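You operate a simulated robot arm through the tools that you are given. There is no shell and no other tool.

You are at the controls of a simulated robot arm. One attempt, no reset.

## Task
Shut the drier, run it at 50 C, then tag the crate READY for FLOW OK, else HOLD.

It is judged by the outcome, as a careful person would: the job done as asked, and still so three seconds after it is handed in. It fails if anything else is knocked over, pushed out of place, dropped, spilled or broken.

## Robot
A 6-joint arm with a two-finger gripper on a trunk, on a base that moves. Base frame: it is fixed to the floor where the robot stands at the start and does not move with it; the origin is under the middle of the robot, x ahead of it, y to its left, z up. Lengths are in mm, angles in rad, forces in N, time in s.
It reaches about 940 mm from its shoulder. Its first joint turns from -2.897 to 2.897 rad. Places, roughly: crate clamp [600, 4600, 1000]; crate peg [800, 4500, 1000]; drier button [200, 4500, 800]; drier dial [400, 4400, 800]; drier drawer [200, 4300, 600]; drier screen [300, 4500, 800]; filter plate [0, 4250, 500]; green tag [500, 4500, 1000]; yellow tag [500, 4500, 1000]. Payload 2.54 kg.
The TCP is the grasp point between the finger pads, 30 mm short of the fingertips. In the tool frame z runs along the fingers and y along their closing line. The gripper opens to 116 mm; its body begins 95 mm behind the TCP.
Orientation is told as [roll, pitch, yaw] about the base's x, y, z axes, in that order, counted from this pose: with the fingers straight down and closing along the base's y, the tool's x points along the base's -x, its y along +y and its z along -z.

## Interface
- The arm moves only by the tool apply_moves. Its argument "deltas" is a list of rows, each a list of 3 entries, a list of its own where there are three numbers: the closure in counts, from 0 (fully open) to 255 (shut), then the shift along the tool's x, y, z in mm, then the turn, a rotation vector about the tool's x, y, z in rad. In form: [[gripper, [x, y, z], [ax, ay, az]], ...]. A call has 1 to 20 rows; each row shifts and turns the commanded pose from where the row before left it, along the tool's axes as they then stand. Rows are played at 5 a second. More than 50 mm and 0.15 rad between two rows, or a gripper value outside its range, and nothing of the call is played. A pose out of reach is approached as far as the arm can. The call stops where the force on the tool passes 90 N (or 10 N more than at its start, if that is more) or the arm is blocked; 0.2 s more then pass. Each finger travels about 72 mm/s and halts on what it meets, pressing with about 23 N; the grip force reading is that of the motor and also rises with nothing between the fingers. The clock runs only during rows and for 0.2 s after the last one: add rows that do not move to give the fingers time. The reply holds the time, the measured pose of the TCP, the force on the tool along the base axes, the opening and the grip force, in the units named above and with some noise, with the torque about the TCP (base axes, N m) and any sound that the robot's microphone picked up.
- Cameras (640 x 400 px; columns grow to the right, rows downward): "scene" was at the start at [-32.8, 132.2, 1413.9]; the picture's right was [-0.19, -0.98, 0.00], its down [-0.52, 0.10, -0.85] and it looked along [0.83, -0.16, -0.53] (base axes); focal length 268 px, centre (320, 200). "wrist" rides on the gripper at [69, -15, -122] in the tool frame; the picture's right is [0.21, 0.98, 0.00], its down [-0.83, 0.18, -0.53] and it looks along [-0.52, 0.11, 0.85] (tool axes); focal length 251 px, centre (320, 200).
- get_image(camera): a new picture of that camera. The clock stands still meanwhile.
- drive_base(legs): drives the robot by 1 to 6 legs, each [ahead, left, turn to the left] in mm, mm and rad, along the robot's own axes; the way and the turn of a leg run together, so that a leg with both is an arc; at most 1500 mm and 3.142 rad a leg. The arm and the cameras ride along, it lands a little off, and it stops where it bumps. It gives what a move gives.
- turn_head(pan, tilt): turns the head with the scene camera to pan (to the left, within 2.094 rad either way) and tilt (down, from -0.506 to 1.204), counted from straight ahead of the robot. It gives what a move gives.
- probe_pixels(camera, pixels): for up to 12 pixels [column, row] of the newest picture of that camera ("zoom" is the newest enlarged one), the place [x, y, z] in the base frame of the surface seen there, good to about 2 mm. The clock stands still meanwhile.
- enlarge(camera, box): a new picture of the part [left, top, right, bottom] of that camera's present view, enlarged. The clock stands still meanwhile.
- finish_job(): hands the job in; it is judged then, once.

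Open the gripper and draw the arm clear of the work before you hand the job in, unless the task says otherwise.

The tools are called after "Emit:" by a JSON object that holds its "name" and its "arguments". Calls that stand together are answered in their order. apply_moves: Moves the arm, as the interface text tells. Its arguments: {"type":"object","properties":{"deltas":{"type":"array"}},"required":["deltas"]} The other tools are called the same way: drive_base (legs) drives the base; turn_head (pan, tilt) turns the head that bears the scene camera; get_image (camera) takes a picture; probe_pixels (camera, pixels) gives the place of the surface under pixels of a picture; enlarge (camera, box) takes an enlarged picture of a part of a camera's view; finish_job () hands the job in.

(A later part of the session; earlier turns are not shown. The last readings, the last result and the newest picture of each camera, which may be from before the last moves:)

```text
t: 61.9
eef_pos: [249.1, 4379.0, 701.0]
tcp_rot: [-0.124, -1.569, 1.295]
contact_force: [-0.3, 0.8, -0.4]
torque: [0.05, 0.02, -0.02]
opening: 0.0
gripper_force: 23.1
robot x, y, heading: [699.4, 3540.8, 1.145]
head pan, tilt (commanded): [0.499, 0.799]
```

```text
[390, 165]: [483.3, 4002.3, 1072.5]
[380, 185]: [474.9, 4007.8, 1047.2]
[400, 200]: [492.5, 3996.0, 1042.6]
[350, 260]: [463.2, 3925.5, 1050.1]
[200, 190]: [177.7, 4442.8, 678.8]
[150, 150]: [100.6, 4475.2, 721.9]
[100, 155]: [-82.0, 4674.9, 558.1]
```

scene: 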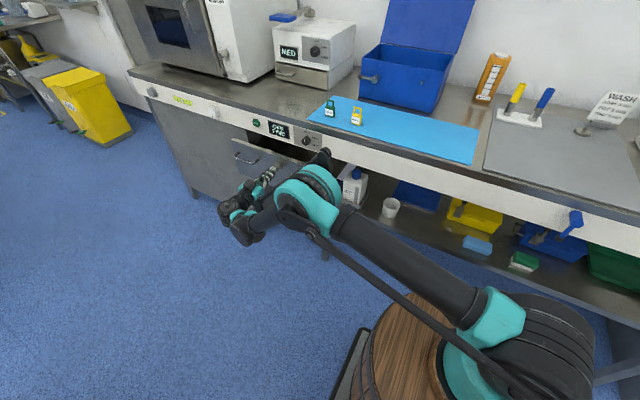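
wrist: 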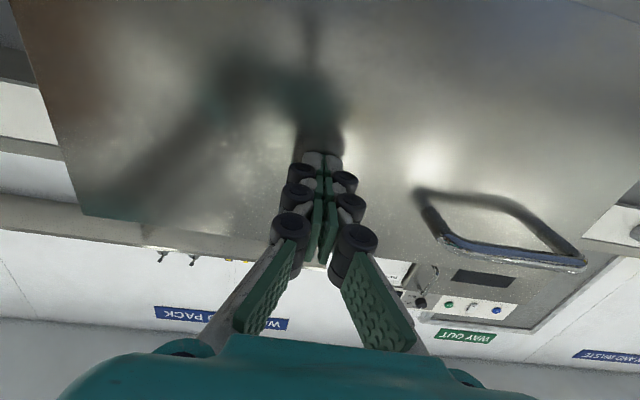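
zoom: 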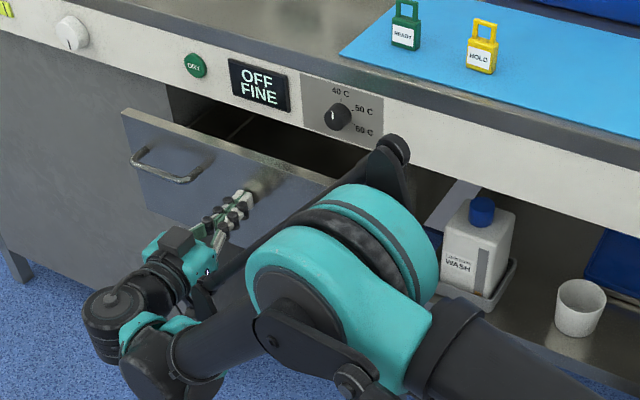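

The elbow is well clear (about 350 mm before the panel and above bench height). I push the last stretch in smaller steps.

Emit:
{"name": "apply_moves", "arguments": {"deltas": [[255, [0, 0, 12], [0, 0, 0]], [255, [0, 0, 12], [0, 0, 0]], [255, [0, 0, 12], [0, 0, 0]], [255, [0, 0, 10], [0, 0, 0]], [255, [0, 0, 8], [0, 0, 0]], [255, [0, 0, 6], [0, 0, 0]], [255, [0, 0, 5], [0, 0, 0]]]}}

Emit:
{"name": "enlarge", "arguments": {"camera": "scene", "box": [210, 100, 390, 240]}}

```text
t: 63.5
eef_pos: [273.6, 4440.1, 701.6]
tcp_rot: [-0.1, -1.569, 1.271]
contact_force: [-0.6, -1.1, 0.2]
torque: [-0.02, 0.04, -0.01]
opening: 0.2
gripper_force: 23.3
robot x, y, heading: [698.2, 3541.4, 1.143]
head pan, tilt (commanded): [0.499, 0.799]
```

```text
2.86 times, centred on (300, 170) of scene
```

zoom: 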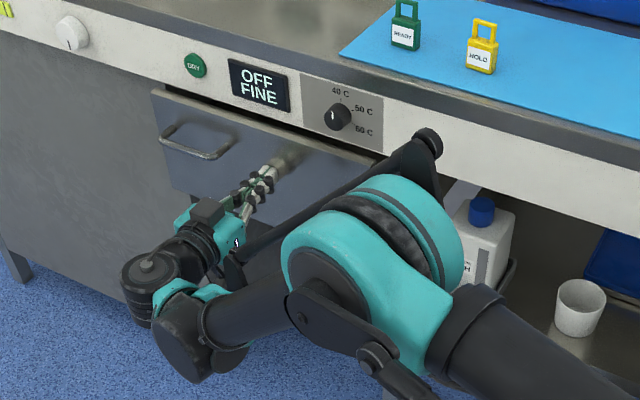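

Almost flush; still no resistance. I push on in 4–5 mm steps until I meet the stop.

Emit:
{"name": "apply_moves", "arguments": {"deltas": [[255, [0, 0, 5], [0, 0, 0]], [255, [0, 0, 5], [0, 0, 0]], [255, [0, 0, 4], [0, 0, 0]], [255, [0, 0, 4], [0, 0, 0]]]}}

Emit:
{"name": "enlarge", "arguments": {"camera": "scene", "box": [210, 100, 390, 240]}}

```text
t: 64.5
eef_pos: [282.7, 4455.1, 701.7]
tcp_rot: [-0.043, -1.567, 1.215]
contact_force: [-0.1, -0.2, -1.1]
torque: [-0.02, -0.01, -0.01]
opening: 0.0
gripper_force: 22.9
robot x, y, heading: [698.0, 3540.6, 1.149]
head pan, tilt (commanded): [0.499, 0.799]
```

```text
2.86 times, centred on (300, 170) of scene
```

zoom: 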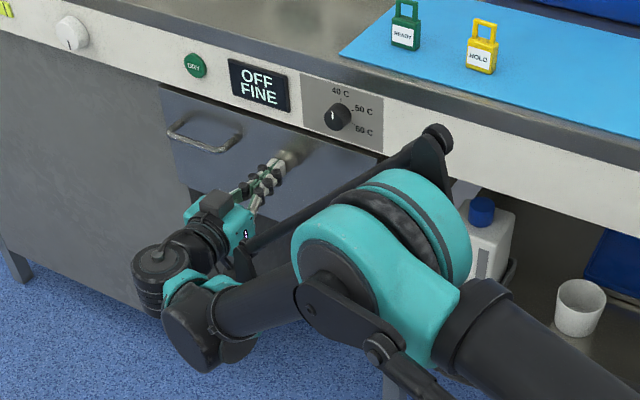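

The front's top edge is still slightly ahead of the panel at zoom (160,88). I continue in 4 mm steps.

Emit:
{"name": "apply_moves", "arguments": {"deltas": [[255, [0, 0, 4], [0, 0, 0]], [255, [0, 0, 4], [0, 0, 0]], [255, [0, 0, 4], [0, 0, 0]], [255, [0, 0, 4], [0, 0, 0]]]}}

Emit:
{"name": "enlarge", "arguments": {"camera": "scene", "box": [230, 120, 350, 200]}}

Emit:
{"name": "probe_pixels", "arguments": {"camera": "zoom", "pixels": [[100, 40], [100, 110], [130, 160], [300, 50], [60, 130], [50, 40], [420, 140]]}}

```text
t: 65.5
eef_pos: [285.6, 4460.9, 703.1]
tcp_rot: [0.17, -1.566, 1.008]
contact_force: [-0.7, -8.8, 3.2]
torque: [0.11, -0.02, -0.13]
opening: 0.0
gripper_force: 28.0
out of reach, approached as far as the arm can: row 1
robot x, y, heading: [701.1, 3537.4, 1.148]
head pan, tilt (commanded): [0.499, 0.799]
stopped in row 4: the force on the tool passed its limit at 97 N (the readings are from after the stop); the commanded pose is now the measured one
```

```text
5.00 times, centred on (290, 160) of scene
```

zoom: 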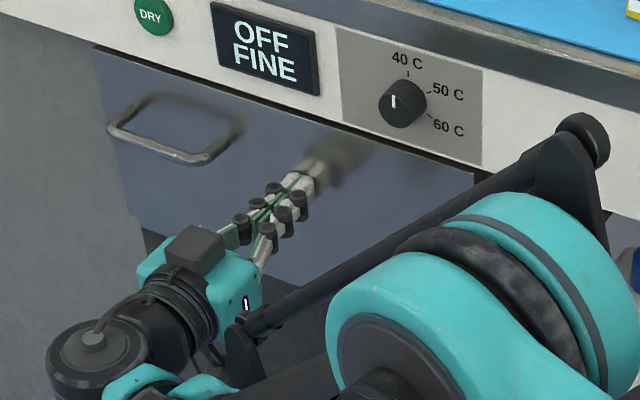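

```text
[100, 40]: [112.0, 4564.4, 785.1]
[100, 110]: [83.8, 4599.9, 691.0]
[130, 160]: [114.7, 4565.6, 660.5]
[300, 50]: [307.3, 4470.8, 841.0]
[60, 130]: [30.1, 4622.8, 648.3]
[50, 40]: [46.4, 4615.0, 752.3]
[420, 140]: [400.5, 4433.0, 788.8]
```

The force passed 97 N as the drawer met its stop, and the front (u≈4198) is now flush with the panel. I back the fingers off and look at the drawer.

Emit:
{"name": "apply_moves", "arguments": {"deltas": [[255, [0, 0, -20], [0, 0, 0]], [255, [0, 0, -40], [0, 0, 0]], [255, [0, 0, -45], [0, 0, 0]], [255, [0, 0, -45], [0, 0, 0]], [255, [0, 0, -45], [0, 0, 0]]]}}

Emit:
{"name": "enlarge", "arguments": {"camera": "scene", "box": [210, 100, 390, 240]}}

Emit:
{"name": "probe_pixels", "arguments": {"camera": "zoom", "pixels": [[180, 110], [250, 160], [330, 180], [150, 200], [150, 120], [350, 145], [120, 60], [175, 185]]}}

```text
t: 66.7
eef_pos: [213.3, 4280.8, 703.3]
tcp_rot: [0.148, -1.565, 1.026]
contact_force: [0.8, -0.3, 0.2]
torque: [-0.02, -0.04, -0.01]
opening: 0.1
gripper_force: 28.6
robot x, y, heading: [697.4, 3538.6, 1.151]
head pan, tilt (commanded): [0.499, 0.799]
```

```text
2.86 times, centred on (300, 170) of scene
```

zoom: 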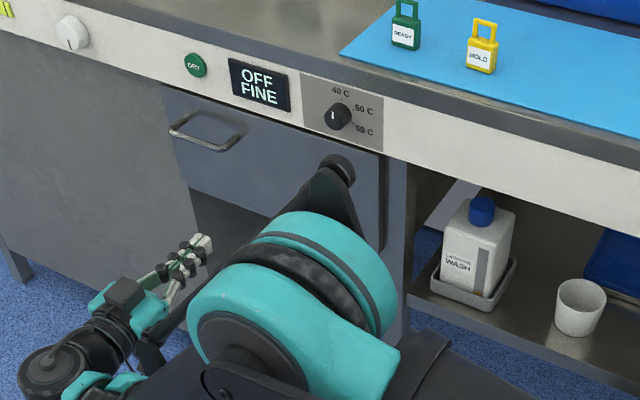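

```text
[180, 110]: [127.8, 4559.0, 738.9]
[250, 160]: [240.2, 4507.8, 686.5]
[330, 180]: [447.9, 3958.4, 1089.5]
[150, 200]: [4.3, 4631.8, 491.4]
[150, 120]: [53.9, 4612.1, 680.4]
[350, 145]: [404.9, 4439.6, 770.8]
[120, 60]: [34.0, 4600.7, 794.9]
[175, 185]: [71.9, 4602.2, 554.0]
```

The drawer front is in line with the white fascia, so it is shut. Next the dial: I zoom in on the panel for exact positions.

Emit:
{"name": "enlarge", "arguments": {"camera": "scene", "box": [285, 125, 333, 155]}}

Emit:
{"name": "probe_pixels", "arguments": {"camera": "zoom", "pixels": [[265, 217], [300, 200], [310, 180], [235, 217], [270, 260], [270, 180], [290, 155], [345, 215], [330, 250], [400, 300], [200, 120], [400, 150]]}}

```text
13.33 times, centred on (309, 140) of scene
```

zoom: 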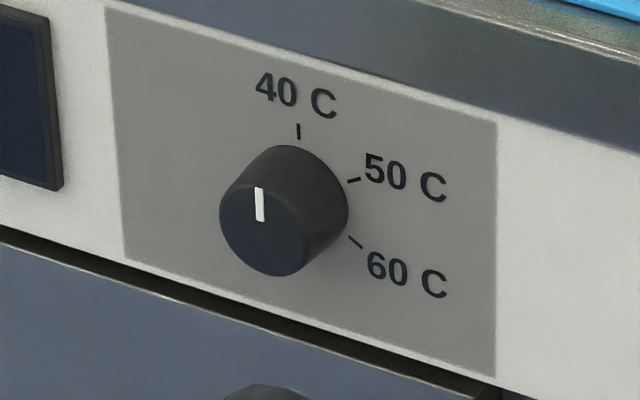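

```text
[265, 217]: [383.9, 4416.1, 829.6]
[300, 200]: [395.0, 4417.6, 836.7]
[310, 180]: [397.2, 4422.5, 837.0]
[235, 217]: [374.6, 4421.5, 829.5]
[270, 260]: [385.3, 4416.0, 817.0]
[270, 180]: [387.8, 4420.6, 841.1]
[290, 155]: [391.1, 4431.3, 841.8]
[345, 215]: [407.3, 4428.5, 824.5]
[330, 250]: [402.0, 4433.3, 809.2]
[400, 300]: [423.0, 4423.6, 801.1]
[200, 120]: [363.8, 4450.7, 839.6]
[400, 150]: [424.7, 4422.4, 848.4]
```

The knob's face centre is at about (384,4416,826), ~34 mm across, standing ~23 mm off the panel; marks 40/50/60 are ~60° apart, so 40→50 is one 60° clockwise turn. I move the half-open gripper in front of the knob.

Emit:
{"name": "apply_moves", "arguments": {"deltas": [[200, [-31, -25.7, 0], [0.024, 0, 0]], [150, [-31, -25.7, 0], [0, 0, 0]], [110, [-31, -25.7, 0], [0, 0, 0]], [110, [-30, -25.7, 0], [0, 0, 0]], [110, [0, 0, 40], [0, 0, 0]], [110, [0, 0, 30], [0, 0, 0]]]}}

Emit:
{"name": "get_image", "arguments": {"camera": "wrist"}}

Emit:
{"name": "get_image", "arguments": {"camera": "scene"}}

```text
t: 68.1
eef_pos: [335.3, 4304.1, 827.2]
tcp_rot: [0.116, -1.566, 1.038]
contact_force: [-0.4, -0.2, 0.3]
torque: [0.01, -0.01, -0.04]
opening: 66.0
gripper_force: 0.1
robot x, y, heading: [695.1, 3537.4, 1.148]
head pan, tilt (commanded): [0.499, 0.799]
```

```text
taken
```

wrist: 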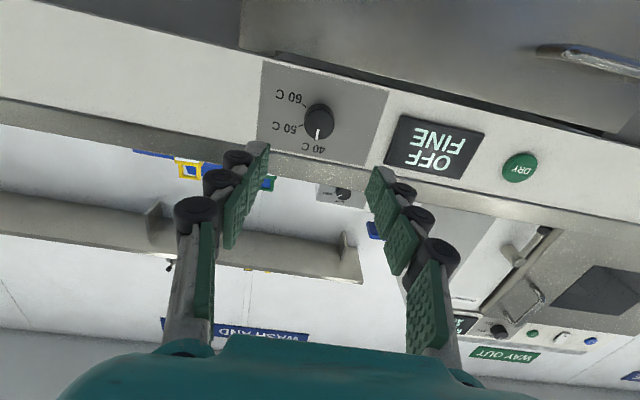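

```text
taken
```

scene: 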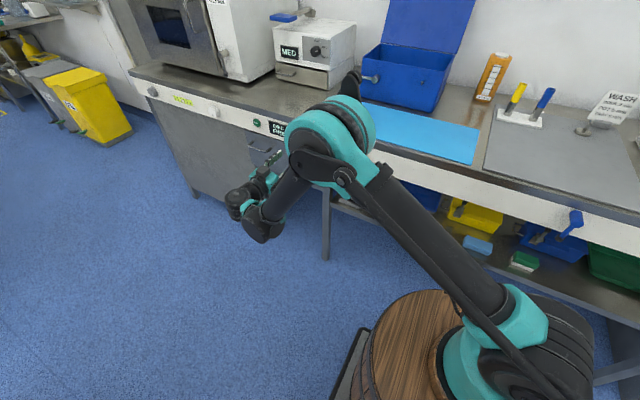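

The wrist camera sees the knob at (318,120). I probe it there for a finer fix and also check the elbow's distance to the crate.

Emit:
{"name": "probe_pixels", "arguments": {"camera": "wrist", "pixels": [[318, 118], [320, 130], [306, 120], [331, 122], [318, 106], [275, 120], [365, 130], [310, 160], [350, 90], [519, 167]]}}

Emit:
{"name": "probe_pixels", "arguments": {"camera": "scene", "pixels": [[352, 82], [350, 95], [330, 130], [365, 165], [330, 105]]}}

Emit:
{"name": "enlarge", "arguments": {"camera": "wrist", "box": [240, 60, 400, 200]}}

```text
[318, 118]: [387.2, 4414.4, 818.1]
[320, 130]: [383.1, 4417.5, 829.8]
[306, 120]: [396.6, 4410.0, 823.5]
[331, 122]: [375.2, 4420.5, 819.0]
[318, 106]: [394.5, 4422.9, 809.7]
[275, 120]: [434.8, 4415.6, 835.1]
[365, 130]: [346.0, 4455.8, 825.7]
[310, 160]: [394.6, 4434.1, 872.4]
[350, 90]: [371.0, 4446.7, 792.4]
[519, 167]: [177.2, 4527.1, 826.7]
```

```text
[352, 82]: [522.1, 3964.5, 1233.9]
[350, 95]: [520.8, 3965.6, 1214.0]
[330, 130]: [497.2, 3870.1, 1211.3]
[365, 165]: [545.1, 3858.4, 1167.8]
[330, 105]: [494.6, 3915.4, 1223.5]
```

```text
2.86 times, centred on (320, 130) of wrist
```

zoom: 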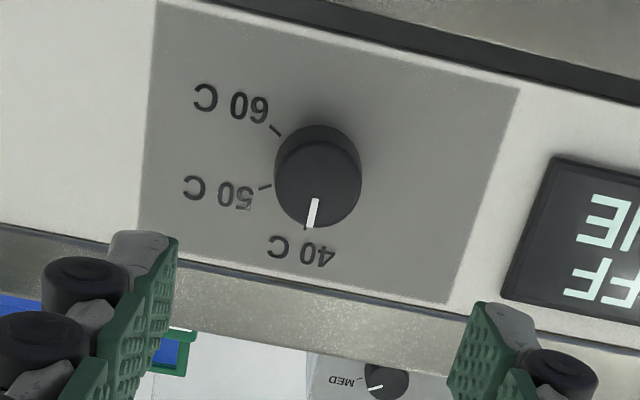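

The knob centre refines to about (385,4416,824.5) and the gripper axis lines up with it. I advance so the pads straddle the knob, stopping ~4–5 mm short of the panel.

Emit:
{"name": "apply_moves", "arguments": {"deltas": [[110, [2.7, 0, 30], [0, 0, 0]], [110, [0, 0, 30], [0, 0, 0]], [110, [0, 0, 25], [0, 0, 0]], [110, [0, 0, 15], [0, 0, 0]], [110, [0, 0, 8], [0, 0, 0]]]}}

Emit:
{"name": "get_image", "arguments": {"camera": "wrist"}}

Emit:
{"name": "enlarge", "arguments": {"camera": "scene", "box": [240, 80, 400, 200]}}

```text
t: 69.3
eef_pos: [378.4, 4403.5, 825.1]
tcp_rot: [0.113, -1.563, 1.039]
contact_force: [-0.9, 0.0, -0.2]
torque: [-0.02, 0.01, 0.0]
opening: 65.7
gripper_force: 0.0
robot x, y, heading: [700.6, 3539.2, 1.145]
head pan, tilt (commanded): [0.499, 0.799]
```

```text
taken
```

wrist: 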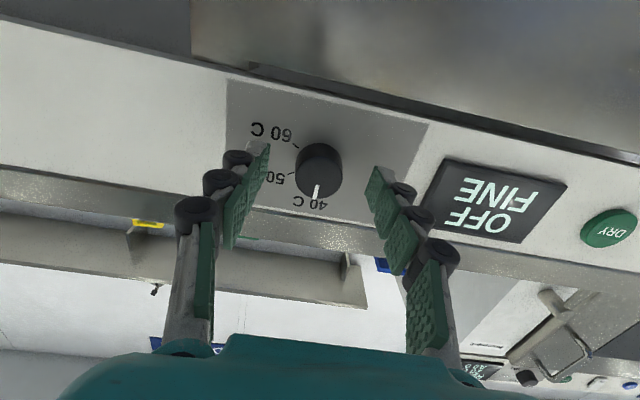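

```text
3.33 times, centred on (320, 140) of scene
```

zoom: 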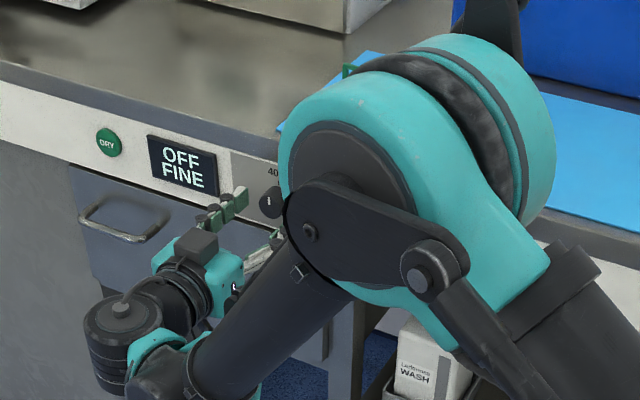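

Pads straddle the knob with tips ~4 mm off the panel. I close on the knob.

Emit:
{"name": "apply_moves", "arguments": {"deltas": [[140, [0, 0, 0], [0, 0, 0]], [160, [0, 0, 0], [0, 0, 0]], [200, [0, 0, 0], [0, 0, 0]], [255, [0, 0, 0], [0, 0, 0]], [255, [0, 0, 0], [0, 0, 0]]]}}

Emit:
{"name": "enlarge", "arguments": {"camera": "wrist", "box": [220, 80, 420, 240]}}

```text
t: 70.5
eef_pos: [378.2, 4403.2, 823.8]
tcp_rot: [0.147, -1.562, 1.004]
contact_force: [4.7, -5.0, -2.3]
torque: [-0.03, 0.01, -0.23]
opening: 30.2
gripper_force: 44.9
robot x, y, heading: [699.3, 3537.2, 1.148]
head pan, tilt (commanded): [0.499, 0.799]
```

```text
2.50 times, centred on (320, 160) of wrist
```

zoom: 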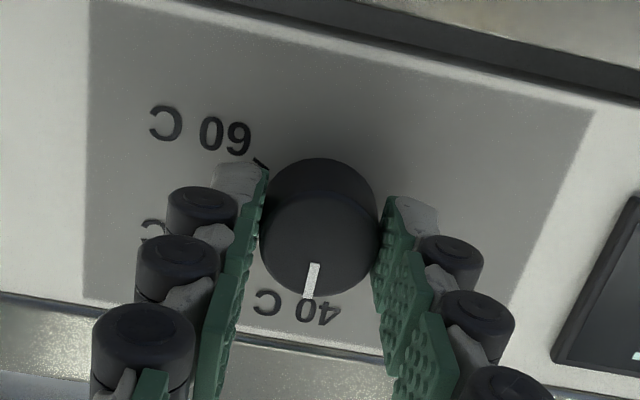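

The knob is gripped (opening 30 mm). I turn it clockwise about the tool axis in small steps.

Emit:
{"name": "apply_moves", "arguments": {"deltas": [[255, [0, 0, 0], [0, 0, 0.1]], [255, [0, 0, 0], [0, 0, 0.1]], [255, [0, 0, 0], [0, 0, 0.1]], [255, [0, 0, 0], [0, 0, 0.1]], [255, [0, 0, 0], [0, 0, 0.1]]]}}

Emit:
{"name": "enlarge", "arguments": {"camera": "wrist", "box": [220, 80, 420, 240]}}

```text
t: 71.7
eef_pos: [378.1, 4403.5, 823.2]
tcp_rot: [1.559, -1.067, -0.405]
contact_force: [5.1, 14.5, 9.3]
torque: [0.29, -0.15, 0.01]
opening: 29.8
gripper_force: 44.5
robot x, y, heading: [699.9, 3539.2, 1.146]
head pan, tilt (commanded): [0.499, 0.799]
```

```text
2.50 times, centred on (320, 160) of wrist
```

zoom: 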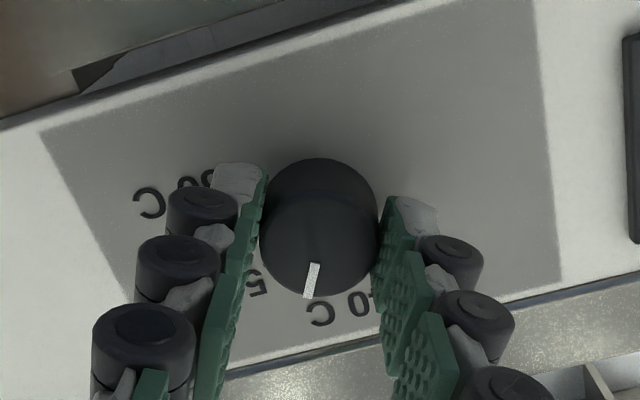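

The knob turns with the gripper, the pointer moving from 40 toward 50. I continue the remaining ~0.55 rad.

Emit:
{"name": "apply_moves", "arguments": {"deltas": [[255, [0, 0, 0], [0, 0, 0.1]], [255, [0, 0, 0], [0, 0, 0.1]], [255, [0, 0, 0], [0, 0, 0.1]], [255, [0, 0, 0], [0, 0, 0.1]], [255, [0, 0, 0], [0, 0, 0.1]], [255, [0, 0, 0], [0, 0, 0.047]]]}}

Emit:
{"name": "enlarge", "arguments": {"camera": "wrist", "box": [220, 80, 420, 240]}}

Emit:
{"name": "enlarge", "arguments": {"camera": "scene", "box": [240, 80, 400, 200]}}

```text
t: 73.1
eef_pos: [378.1, 4403.7, 824.3]
tcp_rot: [1.566, -0.523, -0.415]
contact_force: [-6.1, 39.2, 33.8]
torque: [0.63, -0.37, 0.63]
opening: 30.1
gripper_force: 44.7
robot x, y, heading: [698.9, 3539.9, 1.143]
head pan, tilt (commanded): [0.499, 0.799]
```

```text
2.50 times, centred on (320, 160) of wrist
```

zoom: 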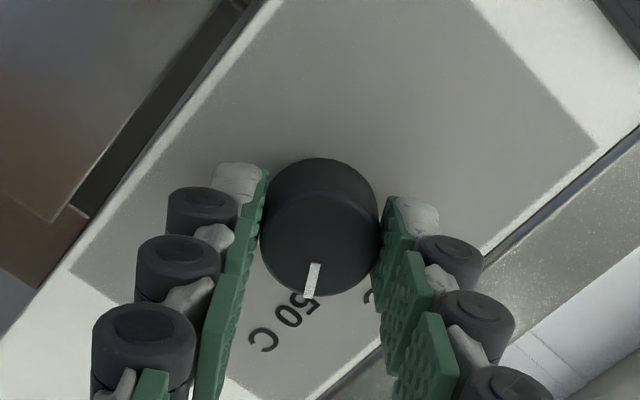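

```text
3.33 times, centred on (320, 140) of scene
```

zoom: 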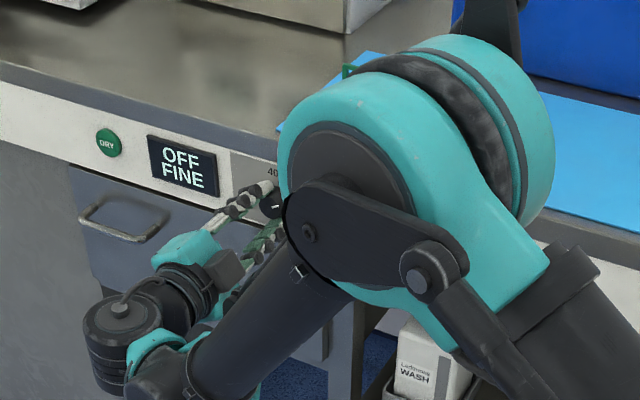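

The pointer now lies at the 50 C mark. There's some side load (~50 N), so I release gently by opening, then back off straight and look.

Emit:
{"name": "apply_moves", "arguments": {"deltas": [[180, [0, 0, 0], [0, 0, 0]], [140, [0, 0, 0], [0, 0, 0]], [110, [0, 0, 0], [0, 0, 0]], [110, [0, 0, 0], [0, 0, 0]]]}}

Emit:
{"name": "enlarge", "arguments": {"camera": "wrist", "box": [220, 80, 420, 240]}}

```text
t: 74.1
eef_pos: [377.3, 4402.2, 823.1]
tcp_rot: [1.565, -0.523, -0.416]
contact_force: [-0.4, -0.2, 0.3]
torque: [-0.01, 0.03, -0.01]
opening: 65.8
gripper_force: 0.0
robot x, y, heading: [696.8, 3538.8, 1.142]
head pan, tilt (commanded): [0.499, 0.799]
```

```text
2.50 times, centred on (320, 160) of wrist
```

zoom: 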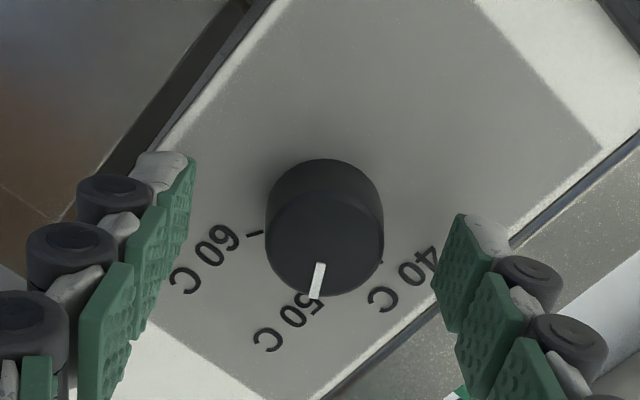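

Released cleanly with the pointer at 50. I back off 100 mm and unroll the tool, then check the dial reading.

Emit:
{"name": "apply_moves", "arguments": {"deltas": [[110, [0, 0, -20], [0, 0, 0]], [110, [0, 0, -40], [0, 0, 0]], [110, [0, 0, -40], [0, 0, -0.14]], [110, [0, 0, 0], [0, 0, -0.14]], [110, [0, 0, 0], [0, 0, -0.14]], [110, [0, 0, 0], [0, 0, -0.14]], [110, [0, 0, 0], [0, 0, -0.14]], [110, [0, 0, 0], [0, 0, -0.14]], [110, [0, 0, 0], [0, 0, -0.14]], [110, [0, 0, 0], [0, 0, -0.067]]]}}

Emit:
{"name": "get_image", "arguments": {"camera": "wrist"}}

Emit:
{"name": "enlarge", "arguments": {"camera": "wrist", "box": [230, 60, 390, 180]}}

```text
t: 76.3
eef_pos: [336.8, 4311.5, 823.7]
tcp_rot: [-0.161, -1.565, 1.31]
contact_force: [0.8, 0.3, -0.6]
torque: [0.02, 0.0, -0.04]
opening: 66.0
gripper_force: 0.1
robot x, y, heading: [699.2, 3538.9, 1.146]
head pan, tilt (commanded): [0.499, 0.799]
```

```text
taken
```

wrist: 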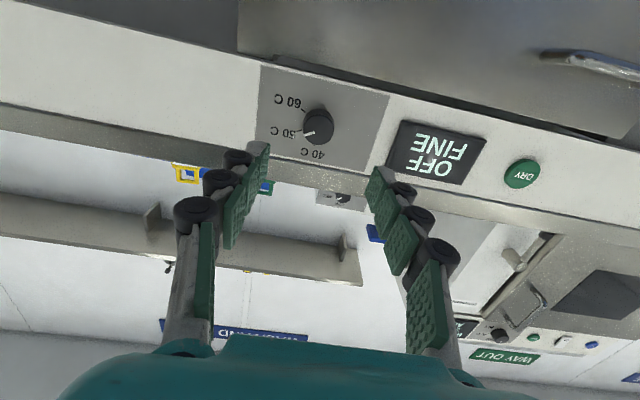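

```text
3.33 times, centred on (310, 120) of wrist
```

zoom: 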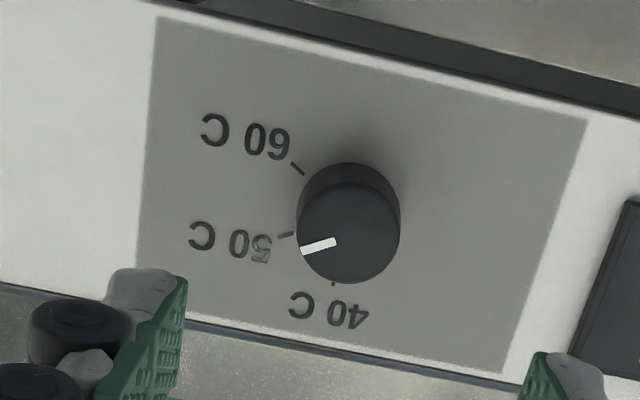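

The dial pointer is in line with the 50 C mark. Next the DRY button at about (177,4527,827): it is too far left for the arm from here, so I shift the base left 235 (front clear, rear ~100 mm off the trolley).

Emit:
{"name": "drive_base", "arguments": {"legs": [[0, 235, 0]]}}

Emit:
{"name": "get_image", "arguments": {"camera": "wrist"}}

Emit:
{"name": "get_image", "arguments": {"camera": "scene"}}

```text
t: 78.1
eef_pos: [121.6, 4407.9, 825.4]
tcp_rot: [0.144, -1.563, 1.004]
contact_force: [0.0, 0.4, 0.0]
torque: [-0.05, -0.01, -0.04]
opening: 66.4
gripper_force: 0.0
robot x, y, heading: [483.2, 3636.2, 1.148]
head pan, tilt (commanded): [0.499, 0.799]
```

```text
taken
```

wrist: 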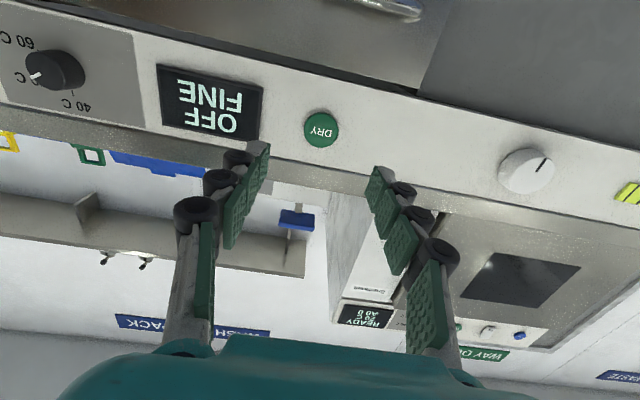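

```text
taken
```

scene: 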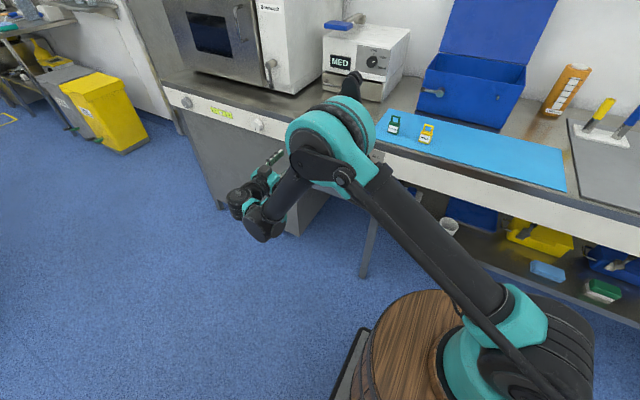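

The DRY button sits straight ahead at wrist pixel (321,129). I probe it and the screen.

Emit:
{"name": "probe_pixels", "arguments": {"camera": "wrist", "pixels": [[321, 128], [312, 128], [332, 130], [321, 116], [322, 142], [290, 120], [360, 130], [210, 105]]}}

```text
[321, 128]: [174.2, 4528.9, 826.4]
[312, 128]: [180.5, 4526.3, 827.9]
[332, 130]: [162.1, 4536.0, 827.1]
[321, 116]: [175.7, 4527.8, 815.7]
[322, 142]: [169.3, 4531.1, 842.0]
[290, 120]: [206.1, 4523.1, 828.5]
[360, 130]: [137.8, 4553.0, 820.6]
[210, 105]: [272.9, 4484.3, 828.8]
```

Button face centre ≈ (173,4529.5,828), protruding ~7 mm. I close the fingers, align, and advance to ~10 mm short of it.

Emit:
{"name": "apply_moves", "arguments": {"deltas": [[255, [-2.6, 3, 10], [0, 0, 0]], [255, [0, 0, 20], [0, 0, 0]], [255, [0, 0, 20], [0, 0, 0]], [255, [0, 0, 20], [0, 0, 0]], [255, [0, 0, 20], [0, 0, 0]]]}}

Emit:
{"name": "get_image", "arguments": {"camera": "wrist"}}

```text
t: 79.3
eef_pos: [154.1, 4491.5, 824.6]
tcp_rot: [0.138, -1.564, 1.015]
contact_force: [-0.2, 0.5, -0.1]
torque: [0.01, 0.01, -0.03]
opening: 0.0
gripper_force: 23.6
robot x, y, heading: [483.1, 3635.1, 1.142]
head pan, tilt (commanded): [0.499, 0.799]
```

```text
taken
```

wrist: 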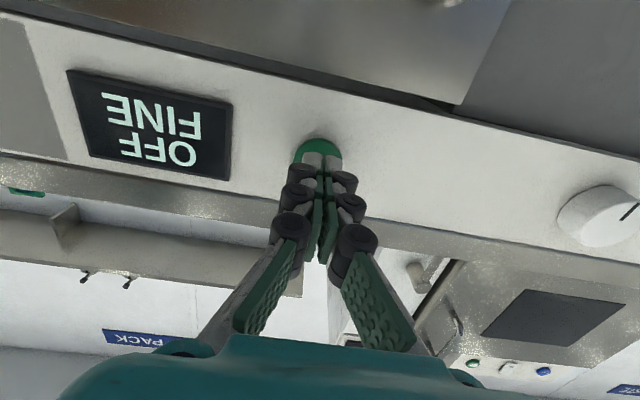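

Tips are right in front of the button, ~12 mm short. I correct up 3 mm and press in small steps.

Emit:
{"name": "apply_moves", "arguments": {"deltas": [[255, [-3, -1.5, 6], [0, 0, 0]], [255, [0, 0, 4], [0, 0, 0]], [255, [0, 0, 3], [0, 0, 0]], [255, [0, 0, 2], [0, 0, 0]], [255, [0, 0, 2], [0, 0, 0]]]}}

Emit:
{"name": "get_image", "arguments": {"camera": "wrist"}}

```text
t: 80.5
eef_pos: [163.6, 4507.3, 828.4]
tcp_rot: [0.148, -1.564, 1.004]
contact_force: [-0.1, -1.2, -0.1]
torque: [0.04, 0.02, 0.0]
opening: 6.0
gripper_force: 28.7
robot x, y, heading: [480.1, 3635.5, 1.147]
head pan, tilt (commanded): [0.499, 0.799]
```

```text
taken
```

wrist: 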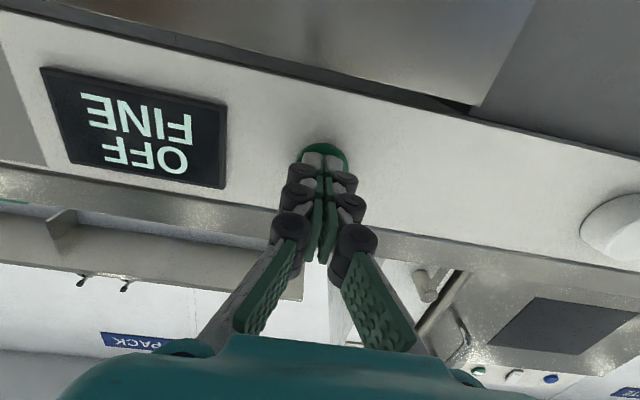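

Tips are in contact (opening slightly spread to 6 mm), the screen still reads OFF. I press a little further in 2 mm steps.

Emit:
{"name": "apply_moves", "arguments": {"deltas": [[255, [0, 0, 2], [0, 0, 0]], [255, [0, 0, 2], [0, 0, 0]], [255, [0, 0, 2], [0, 0, 0]]]}}

Emit:
{"name": "get_image", "arguments": {"camera": "wrist"}}

```text
t: 81.3
eef_pos: [166.1, 4512.7, 828.0]
tcp_rot: [0.178, -1.564, 0.973]
contact_force: [-3.1, -18.6, -2.2]
torque: [0.05, -0.01, -0.14]
opening: 5.9
gripper_force: 28.9
robot x, y, heading: [479.7, 3635.1, 1.15]
head pan, tilt (commanded): [0.499, 0.799]
heard: click
```

```text
taken
```

wrist: 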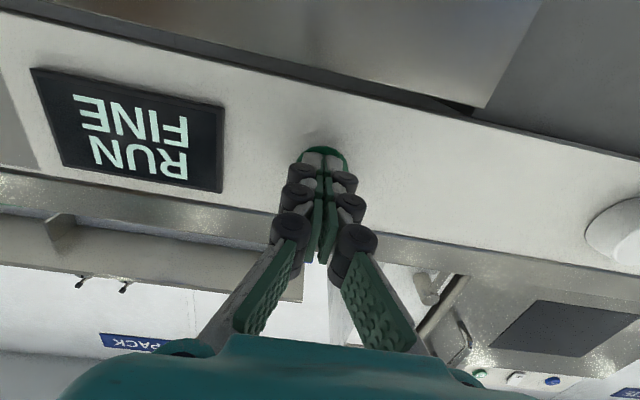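

A click was heard and the screen now reads "RUN FINE". I back off and watch the screen as time runs.

Emit:
{"name": "apply_moves", "arguments": {"deltas": [[255, [0, 0, -15], [0, 0, 0]], [255, [0, 0, -30], [0, 0, 0]], [255, [0, 0, -40], [0, 0, 0]], [255, [0, 0, -40], [0, 0, 0]], [255, [0, 0, 0], [0, 0, 0]]]}}

Emit:
{"name": "get_image", "arguments": {"camera": "wrist"}}

```text
t: 82.5
eef_pos: [115.8, 4397.9, 829.0]
tcp_rot: [0.154, -1.565, 0.997]
contact_force: [0.1, -0.1, 0.4]
torque: [-0.03, 0.04, 0.01]
opening: 0.0
gripper_force: 28.8
robot x, y, heading: [485.3, 3635.8, 1.147]
head pan, tilt (commanded): [0.499, 0.799]
```

```text
taken
```

wrist: 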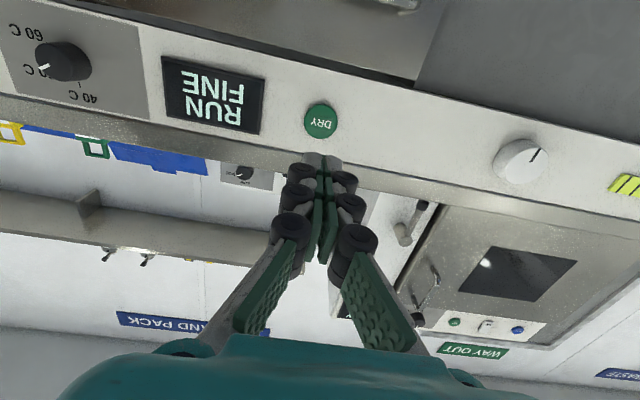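

Running. I wait a few seconds with still rows and look again.

Emit:
{"name": "apply_moves", "arguments": {"deltas": [[255, [0, 0, 0], [0, 0, 0]], [255, [0, 0, 0], [0, 0, 0]], [255, [0, 0, 0], [0, 0, 0]], [255, [0, 0, 0], [0, 0, 0]], [255, [0, 0, 0], [0, 0, 0]], [255, [0, 0, 0], [0, 0, 0]], [255, [0, 0, 0], [0, 0, 0]], [255, [0, 0, 0], [0, 0, 0]], [255, [0, 0, 0], [0, 0, 0]], [255, [0, 0, 0], [0, 0, 0]], [255, [0, 0, 0], [0, 0, 0]], [255, [0, 0, 0], [0, 0, 0]], [255, [0, 0, 0], [0, 0, 0]], [255, [0, 0, 0], [0, 0, 0]], [255, [0, 0, 0], [0, 0, 0]]]}}

Emit:
{"name": "get_image", "arguments": {"camera": "wrist"}}

```text
t: 85.7
eef_pos: [116.4, 4399.1, 829.5]
tcp_rot: [0.152, -1.563, 1.0]
contact_force: [0.5, -0.5, 0.4]
torque: [0.0, 0.03, 0.02]
opening: 0.0
gripper_force: 28.6
robot x, y, heading: [486.5, 3637.1, 1.147]
head pan, tilt (commanded): [0.499, 0.799]
```

```text
taken
```

wrist: 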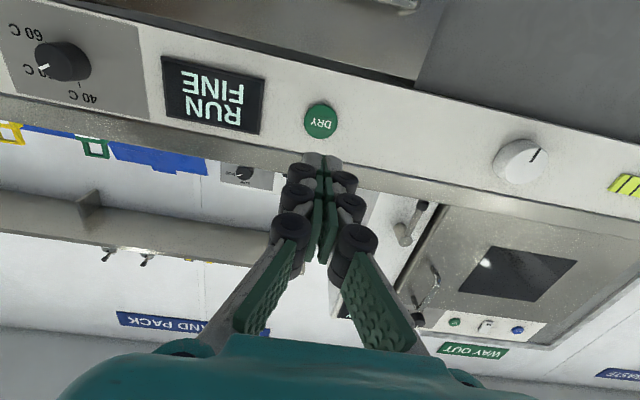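

Still "RUN FINE". While it runs I study the tags and crate from the scene camera.

Emit:
{"name": "enlarge", "arguments": {"camera": "scene", "box": [370, 40, 540, 170]}}

Emit:
{"name": "enlarge", "arguments": {"camera": "scene", "box": [410, 80, 510, 150]}}

```text
3.08 times, centred on (455, 105) of scene
```

zoom: 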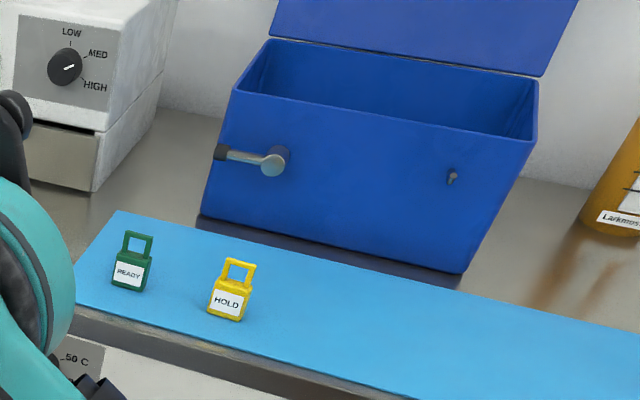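

```text
5.71 times, centred on (460, 115) of scene
```

zoom: 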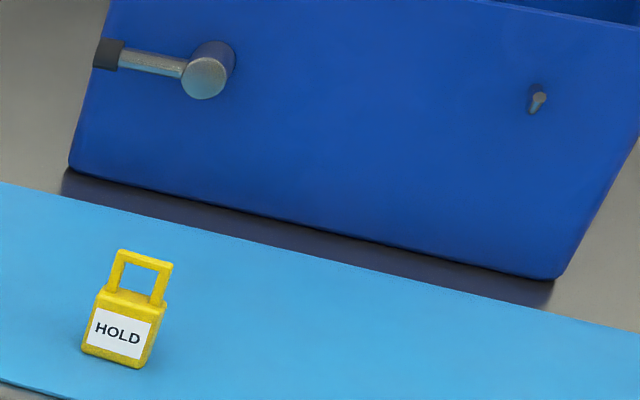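

The peg on the crate's front is at zoom (538,98); tags have square loops. I probe peg, crate front and tag geometry.

Emit:
{"name": "probe_pixels", "arguments": {"camera": "zoom", "pixels": [[540, 97], [533, 108], [538, 87], [500, 97], [590, 110], [538, 150], [400, 80], [128, 335], [145, 258], [142, 275], [130, 300], [90, 380]]}}

Emit:
{"name": "enlarge", "arguments": {"camera": "scene", "box": [455, 85, 495, 113]}}

Emit:
{"name": "probe_pixels", "arguments": {"camera": "zoom", "pixels": [[298, 174], [290, 185], [305, 165], [280, 200], [320, 150], [260, 170], [360, 190], [300, 230], [275, 215], [290, 140], [310, 190], [285, 165]]}}

```text
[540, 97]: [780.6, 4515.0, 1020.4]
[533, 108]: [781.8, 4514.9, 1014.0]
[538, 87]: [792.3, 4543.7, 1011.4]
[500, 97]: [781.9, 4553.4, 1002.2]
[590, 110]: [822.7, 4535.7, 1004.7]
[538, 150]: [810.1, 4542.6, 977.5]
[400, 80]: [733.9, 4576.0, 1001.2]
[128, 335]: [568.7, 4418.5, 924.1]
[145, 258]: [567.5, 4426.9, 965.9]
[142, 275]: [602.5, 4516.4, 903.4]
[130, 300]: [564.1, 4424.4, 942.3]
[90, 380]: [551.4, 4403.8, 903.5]
```

```text
14.29 times, centred on (475, 99) of scene
```

zoom: 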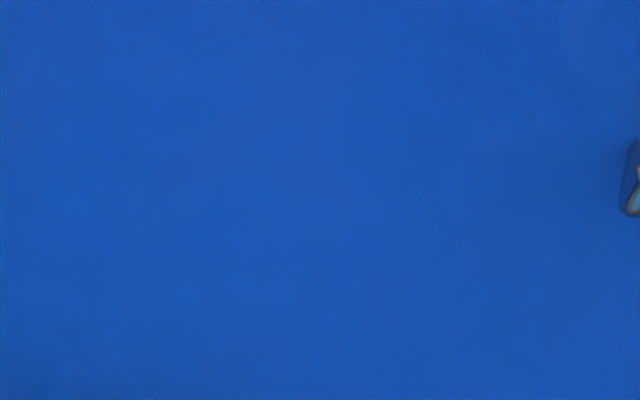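

```text
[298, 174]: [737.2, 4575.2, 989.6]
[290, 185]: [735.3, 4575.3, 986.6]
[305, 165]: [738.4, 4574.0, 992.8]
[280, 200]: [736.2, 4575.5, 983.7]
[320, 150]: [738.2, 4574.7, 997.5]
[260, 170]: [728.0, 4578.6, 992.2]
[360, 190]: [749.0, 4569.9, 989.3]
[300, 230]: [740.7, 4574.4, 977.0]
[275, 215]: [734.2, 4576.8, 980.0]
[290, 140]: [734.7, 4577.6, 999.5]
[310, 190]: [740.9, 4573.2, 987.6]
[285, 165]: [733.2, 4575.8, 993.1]
```

The peg is at scene (498,97); I zoom there.

Emit:
{"name": "enlarge", "arguments": {"camera": "scene", "box": [480, 84, 516, 110]}}

Emit:
{"name": "probe_pixels", "arguments": {"camera": "zoom", "pixels": [[325, 190], [300, 235], [320, 160], [340, 190], [310, 200], [315, 215], [250, 190], [400, 190], [320, 300], [320, 120], [330, 175], [305, 180]]}}

```text
15.38 times, centred on (498, 97) of scene
```

zoom: 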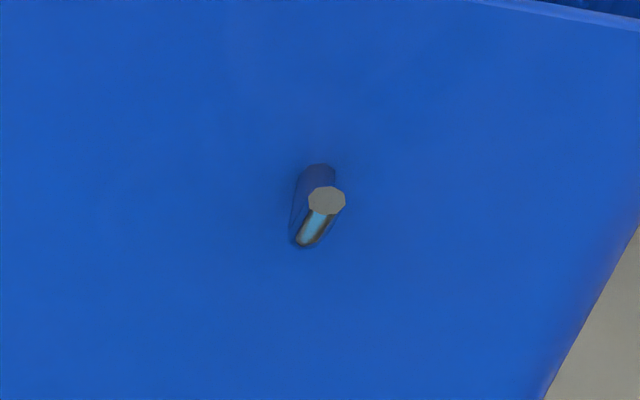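

```text
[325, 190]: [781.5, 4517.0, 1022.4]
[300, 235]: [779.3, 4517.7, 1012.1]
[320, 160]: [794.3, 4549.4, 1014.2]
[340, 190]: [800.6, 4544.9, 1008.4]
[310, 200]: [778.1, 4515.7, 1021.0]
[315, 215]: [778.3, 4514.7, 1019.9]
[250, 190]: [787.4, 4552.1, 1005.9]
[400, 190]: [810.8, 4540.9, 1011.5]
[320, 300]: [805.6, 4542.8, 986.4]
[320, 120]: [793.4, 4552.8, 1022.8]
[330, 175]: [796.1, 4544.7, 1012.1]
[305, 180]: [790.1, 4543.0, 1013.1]
```

The peg is an upturned hook: a shaft out of the crate at z≈1012 with a lip up to z≈1022. I check the drier screen again.

Emit:
{"name": "apply_moves", "arguments": {"deltas": [[255, [0, 0, 0], [0, 0, 0]], [255, [0, 0, 0], [0, 0, 0]], [255, [0, 0, 0], [0, 0, 0]], [255, [0, 0, 0], [0, 0, 0]], [255, [0, 0, 0], [0, 0, 0]], [255, [0, 0, 0], [0, 0, 0]], [255, [0, 0, 0], [0, 0, 0]], [255, [0, 0, 0], [0, 0, 0]], [255, [0, 0, 0], [0, 0, 0]], [255, [0, 0, 0], [0, 0, 0]], [255, [0, 0, 0], [0, 0, 0]], [255, [0, 0, 0], [0, 0, 0]], [255, [0, 0, 0], [0, 0, 0]], [255, [0, 0, 0], [0, 0, 0]], [255, [0, 0, 0], [0, 0, 0]]]}}

Emit:
{"name": "get_image", "arguments": {"camera": "wrist"}}

```text
t: 88.9
eef_pos: [116.2, 4399.8, 829.8]
tcp_rot: [0.146, -1.564, 1.006]
contact_force: [0.7, 0.0, -0.4]
torque: [0.03, 0.0, 0.01]
opening: 0.0
gripper_force: 29.2
robot x, y, heading: [487.3, 3635.7, 1.147]
head pan, tilt (commanded): [0.499, 0.799]
```

```text
taken
```

wrist: 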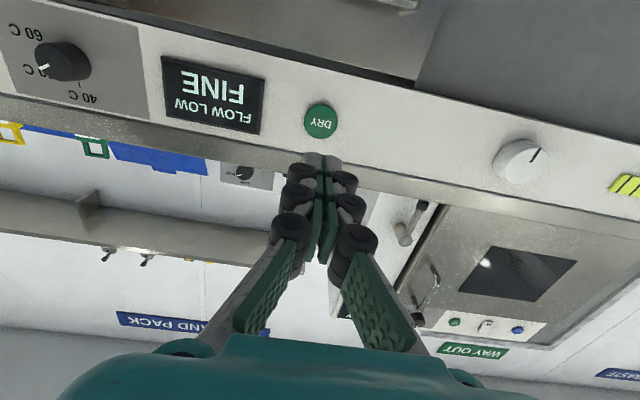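

The screen now reads "FLOW LOW / FINE". I enlarge it to be sure and check it's stable.

Emit:
{"name": "enlarge", "arguments": {"camera": "wrist", "box": [0, 20, 280, 190]}}

Emit:
{"name": "apply_moves", "arguments": {"deltas": [[255, [0, 0, -30], [0, 0, 0]], [255, [0, 0, -30], [0, 0, 0]], [255, [0, 0, 0], [0, 0, 0]], [255, [0, 0, 0], [0, 0, 0]], [255, [0, 0, 0], [0, 0, 0]]]}}

Emit:
{"name": "get_image", "arguments": {"camera": "wrist"}}

```text
2.29 times, centred on (140, 105) of wrist
```

zoom: 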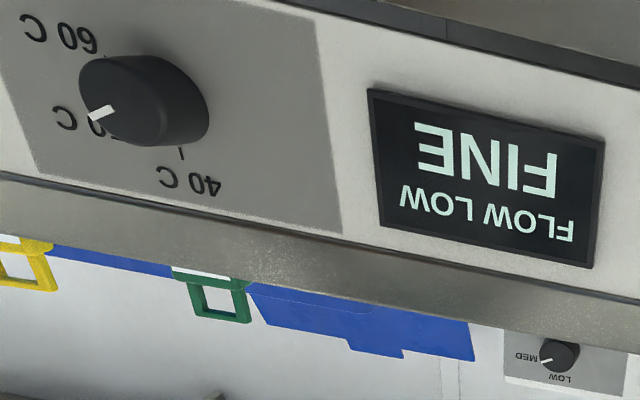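

```text
t: 90.1
eef_pos: [90.6, 4343.8, 831.2]
tcp_rot: [0.148, -1.563, 1.003]
contact_force: [-0.6, 0.7, 0.3]
torque: [0.02, 0.02, 0.0]
opening: 0.3
gripper_force: 28.5
robot x, y, heading: [479.5, 3634.9, 1.149]
head pan, tilt (commanded): [0.499, 0.799]
```

```text
taken
```

wrist: 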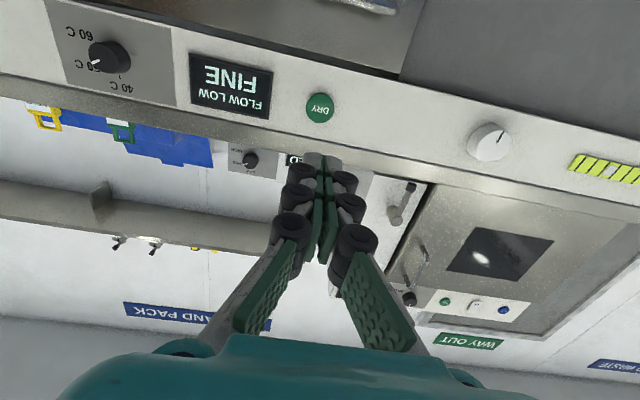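

The verdict is stable: FLOW LOW, so the yellow HOLD tag on the bench mat goes on the crate. I drive the base right 260 and ahead 40 so both tag and peg are in comfortable reach.

Emit:
{"name": "drive_base", "arguments": {"legs": [[0, -260, 0], [40, 0, 0]]}}

Emit:
{"name": "get_image", "arguments": {"camera": "scene"}}

Emit:
{"name": "get_image", "arguments": {"camera": "wrist"}}

```text
t: 92.4
eef_pos: [339.3, 4275.1, 830.6]
tcp_rot: [0.148, -1.562, 1.003]
contact_force: [-0.8, 0.2, 0.0]
torque: [-0.02, -0.01, 0.04]
opening: 0.0
gripper_force: 28.2
robot x, y, heading: [733.7, 3568.4, 1.144]
head pan, tilt (commanded): [0.499, 0.799]
```

```text
taken
```

scene: 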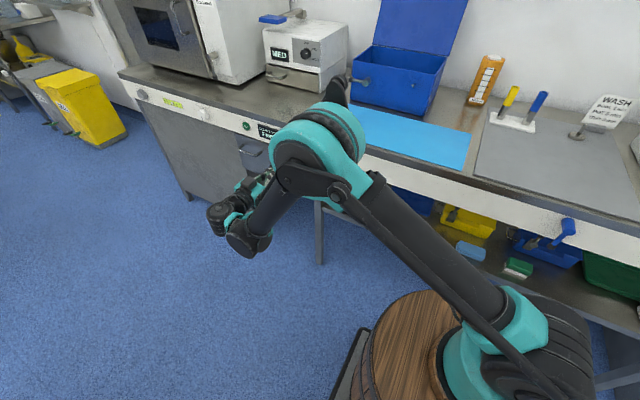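

```text
taken
```

wrist: 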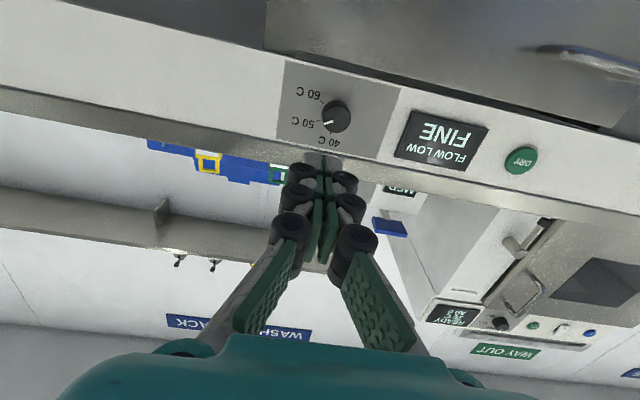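

Base at (734,3568). I raise the arm and roll the tool 180° about its axis so that the wrist camera rides on top and can look down on the tag.

Emit:
{"name": "apply_moves", "arguments": {"deltas": [[255, [-45, 0, 0], [0, 0, 0]], [255, [-45, 0, 0], [0, 0, 0]], [255, [-45, 0, 0], [0, 0, 0]], [255, [-35, 0, 0], [0, 0, 0]], [255, [0, 0, 0], [0, 0, 0.145]], [255, [0, 0, 0], [0, 0, 0.145]], [255, [0, 0, 0], [0, 0, 0.145]], [255, [0, 0, 0], [0, 0, 0.145]], [255, [0, 0, 0], [0, 0, 0.145]], [255, [0, 0, 0], [0, 0, 0.145]], [255, [0, 0, 0], [0, 0, 0.145]], [255, [0, 0, 0], [0, 0, 0.145]], [255, [0, 0, 0], [0, 0, 0.145]], [255, [0, 0, 0], [0, 0, 0.145]]]}}

Emit:
{"name": "get_image", "arguments": {"camera": "wrist"}}

```text
t: 95.4
eef_pos: [341.7, 4276.0, 999.7]
tcp_rot: [1.564, -0.13, -0.417]
contact_force: [0.7, 0.0, 0.5]
torque: [-0.02, -0.01, -0.01]
opening: 0.0
gripper_force: 28.6
robot x, y, heading: [733.1, 3568.0, 1.145]
head pan, tilt (commanded): [0.499, 0.799]
```

```text
taken
```

wrist: 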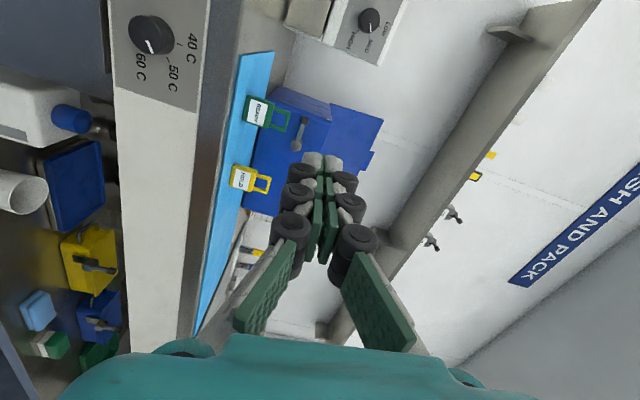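

The roll works fine; I continue the remaining ~1.69 rad.

Emit:
{"name": "apply_moves", "arguments": {"deltas": [[255, [0, 0, 0], [0, 0, 0.145]], [255, [0, 0, 0], [0, 0, 0.145]], [255, [0, 0, 0], [0, 0, 0.145]], [255, [0, 0, 0], [0, 0, 0.145]], [255, [0, 0, 0], [0, 0, 0.145]], [255, [0, 0, 0], [0, 0, 0.145]], [255, [0, 0, 0], [0, 0, 0.145]], [255, [0, 0, 0], [0, 0, 0.145]], [255, [0, 0, 0], [0, 0, 0.145]], [255, [0, 0, 0], [0, 0, 0.145]], [255, [0, 0, 0], [0, 0, 0.145]], [255, [0, 0, 0], [0, 0, 0.097]]]}}

Emit:
{"name": "get_image", "arguments": {"camera": "wrist"}}

```text
t: 98.0
eef_pos: [341.6, 4275.6, 999.9]
tcp_rot: [1.566, -0.131, -0.418]
contact_force: [0.0, -0.6, 0.5]
torque: [-0.02, 0.04, -0.02]
opening: 0.1
gripper_force: 28.7
out of reach, approached as far as the arm can: row 1, 2, 3, 4, 5, 6, 7, 8, 9, 10, 11, 12
robot x, y, heading: [732.2, 3565.5, 1.147]
head pan, tilt (commanded): [0.499, 0.799]
```

```text
taken
```

wrist: 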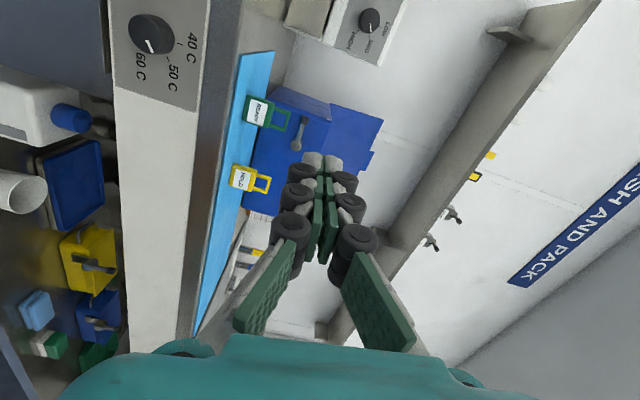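

The last joint is at its limit that way, so I unroll the other direction: 1.45 back plus π.

Emit:
{"name": "apply_moves", "arguments": {"deltas": [[255, [0, 0, 0], [0, 0, -0.148]], [255, [0, 0, 0], [0, 0, -0.148]], [255, [0, 0, 0], [0, 0, -0.148]], [255, [0, 0, 0], [0, 0, -0.148]], [255, [0, 0, 0], [0, 0, -0.148]], [255, [0, 0, 0], [0, 0, -0.148]], [255, [0, 0, 0], [0, 0, -0.148]], [255, [0, 0, 0], [0, 0, -0.148]], [255, [0, 0, 0], [0, 0, -0.148]], [255, [0, 0, 0], [0, 0, -0.148]], [255, [0, 0, 0], [0, 0, -0.148]], [255, [0, 0, 0], [0, 0, -0.148]], [255, [0, 0, 0], [0, 0, -0.148]], [255, [0, 0, 0], [0, 0, -0.148]], [255, [0, 0, 0], [0, 0, -0.148]], [255, [0, 0, 0], [0, 0, -0.148]], [255, [0, 0, 0], [0, 0, -0.148]], [255, [0, 0, 0], [0, 0, -0.148]], [255, [0, 0, 0], [0, 0, -0.148]], [255, [0, 0, 0], [0, 0, -0.148]]]}}

Emit:
{"name": "apply_moves", "arguments": {"deltas": [[255, [0, 0, 0], [0, 0, -0.148]], [255, [0, 0, 0], [0, 0, -0.148]], [255, [0, 0, 0], [0, 0, -0.148]], [255, [0, 0, 0], [0, 0, -0.148]], [255, [0, 0, 0], [0, 0, -0.148]], [255, [0, 0, 0], [0, 0, -0.148]], [255, [0, 0, 0], [0, 0, -0.148]], [255, [0, 0, 0], [0, 0, -0.148]], [255, [0, 0, 0], [0, 0, -0.148]], [255, [0, 0, 0], [0, 0, -0.148]], [255, [0, 0, 0], [0, 0, -0.143]]]}}

Emit:
{"name": "get_image", "arguments": {"camera": "wrist"}}

```text
t: 102.2
eef_pos: [341.1, 4275.5, 1000.2]
tcp_rot: [-1.564, -0.047, 2.722]
contact_force: [0.4, 0.1, -0.1]
torque: [0.0, -0.01, 0.0]
opening: 0.3
gripper_force: 28.5
robot x, y, heading: [733.3, 3571.6, 1.147]
head pan, tilt (commanded): [0.499, 0.799]
```

```text
t: 104.6
eef_pos: [341.9, 4275.6, 1000.6]
tcp_rot: [0.609, 1.562, -1.381]
contact_force: [-0.2, 0.1, -0.5]
torque: [0.0, -0.02, -0.02]
opening: 0.1
gripper_force: 28.6
robot x, y, heading: [733.9, 3567.7, 1.149]
head pan, tilt (commanded): [0.499, 0.799]
```

```text
taken
```

wrist: 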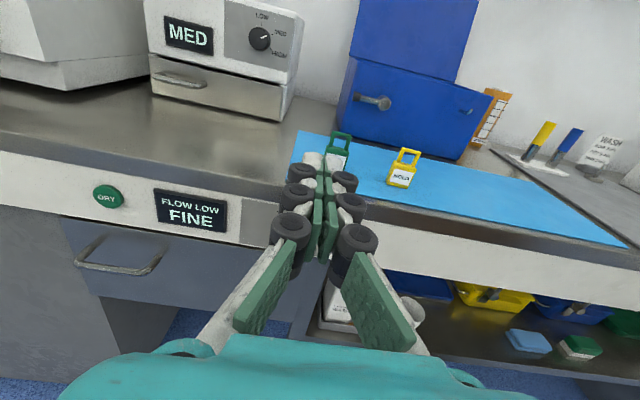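

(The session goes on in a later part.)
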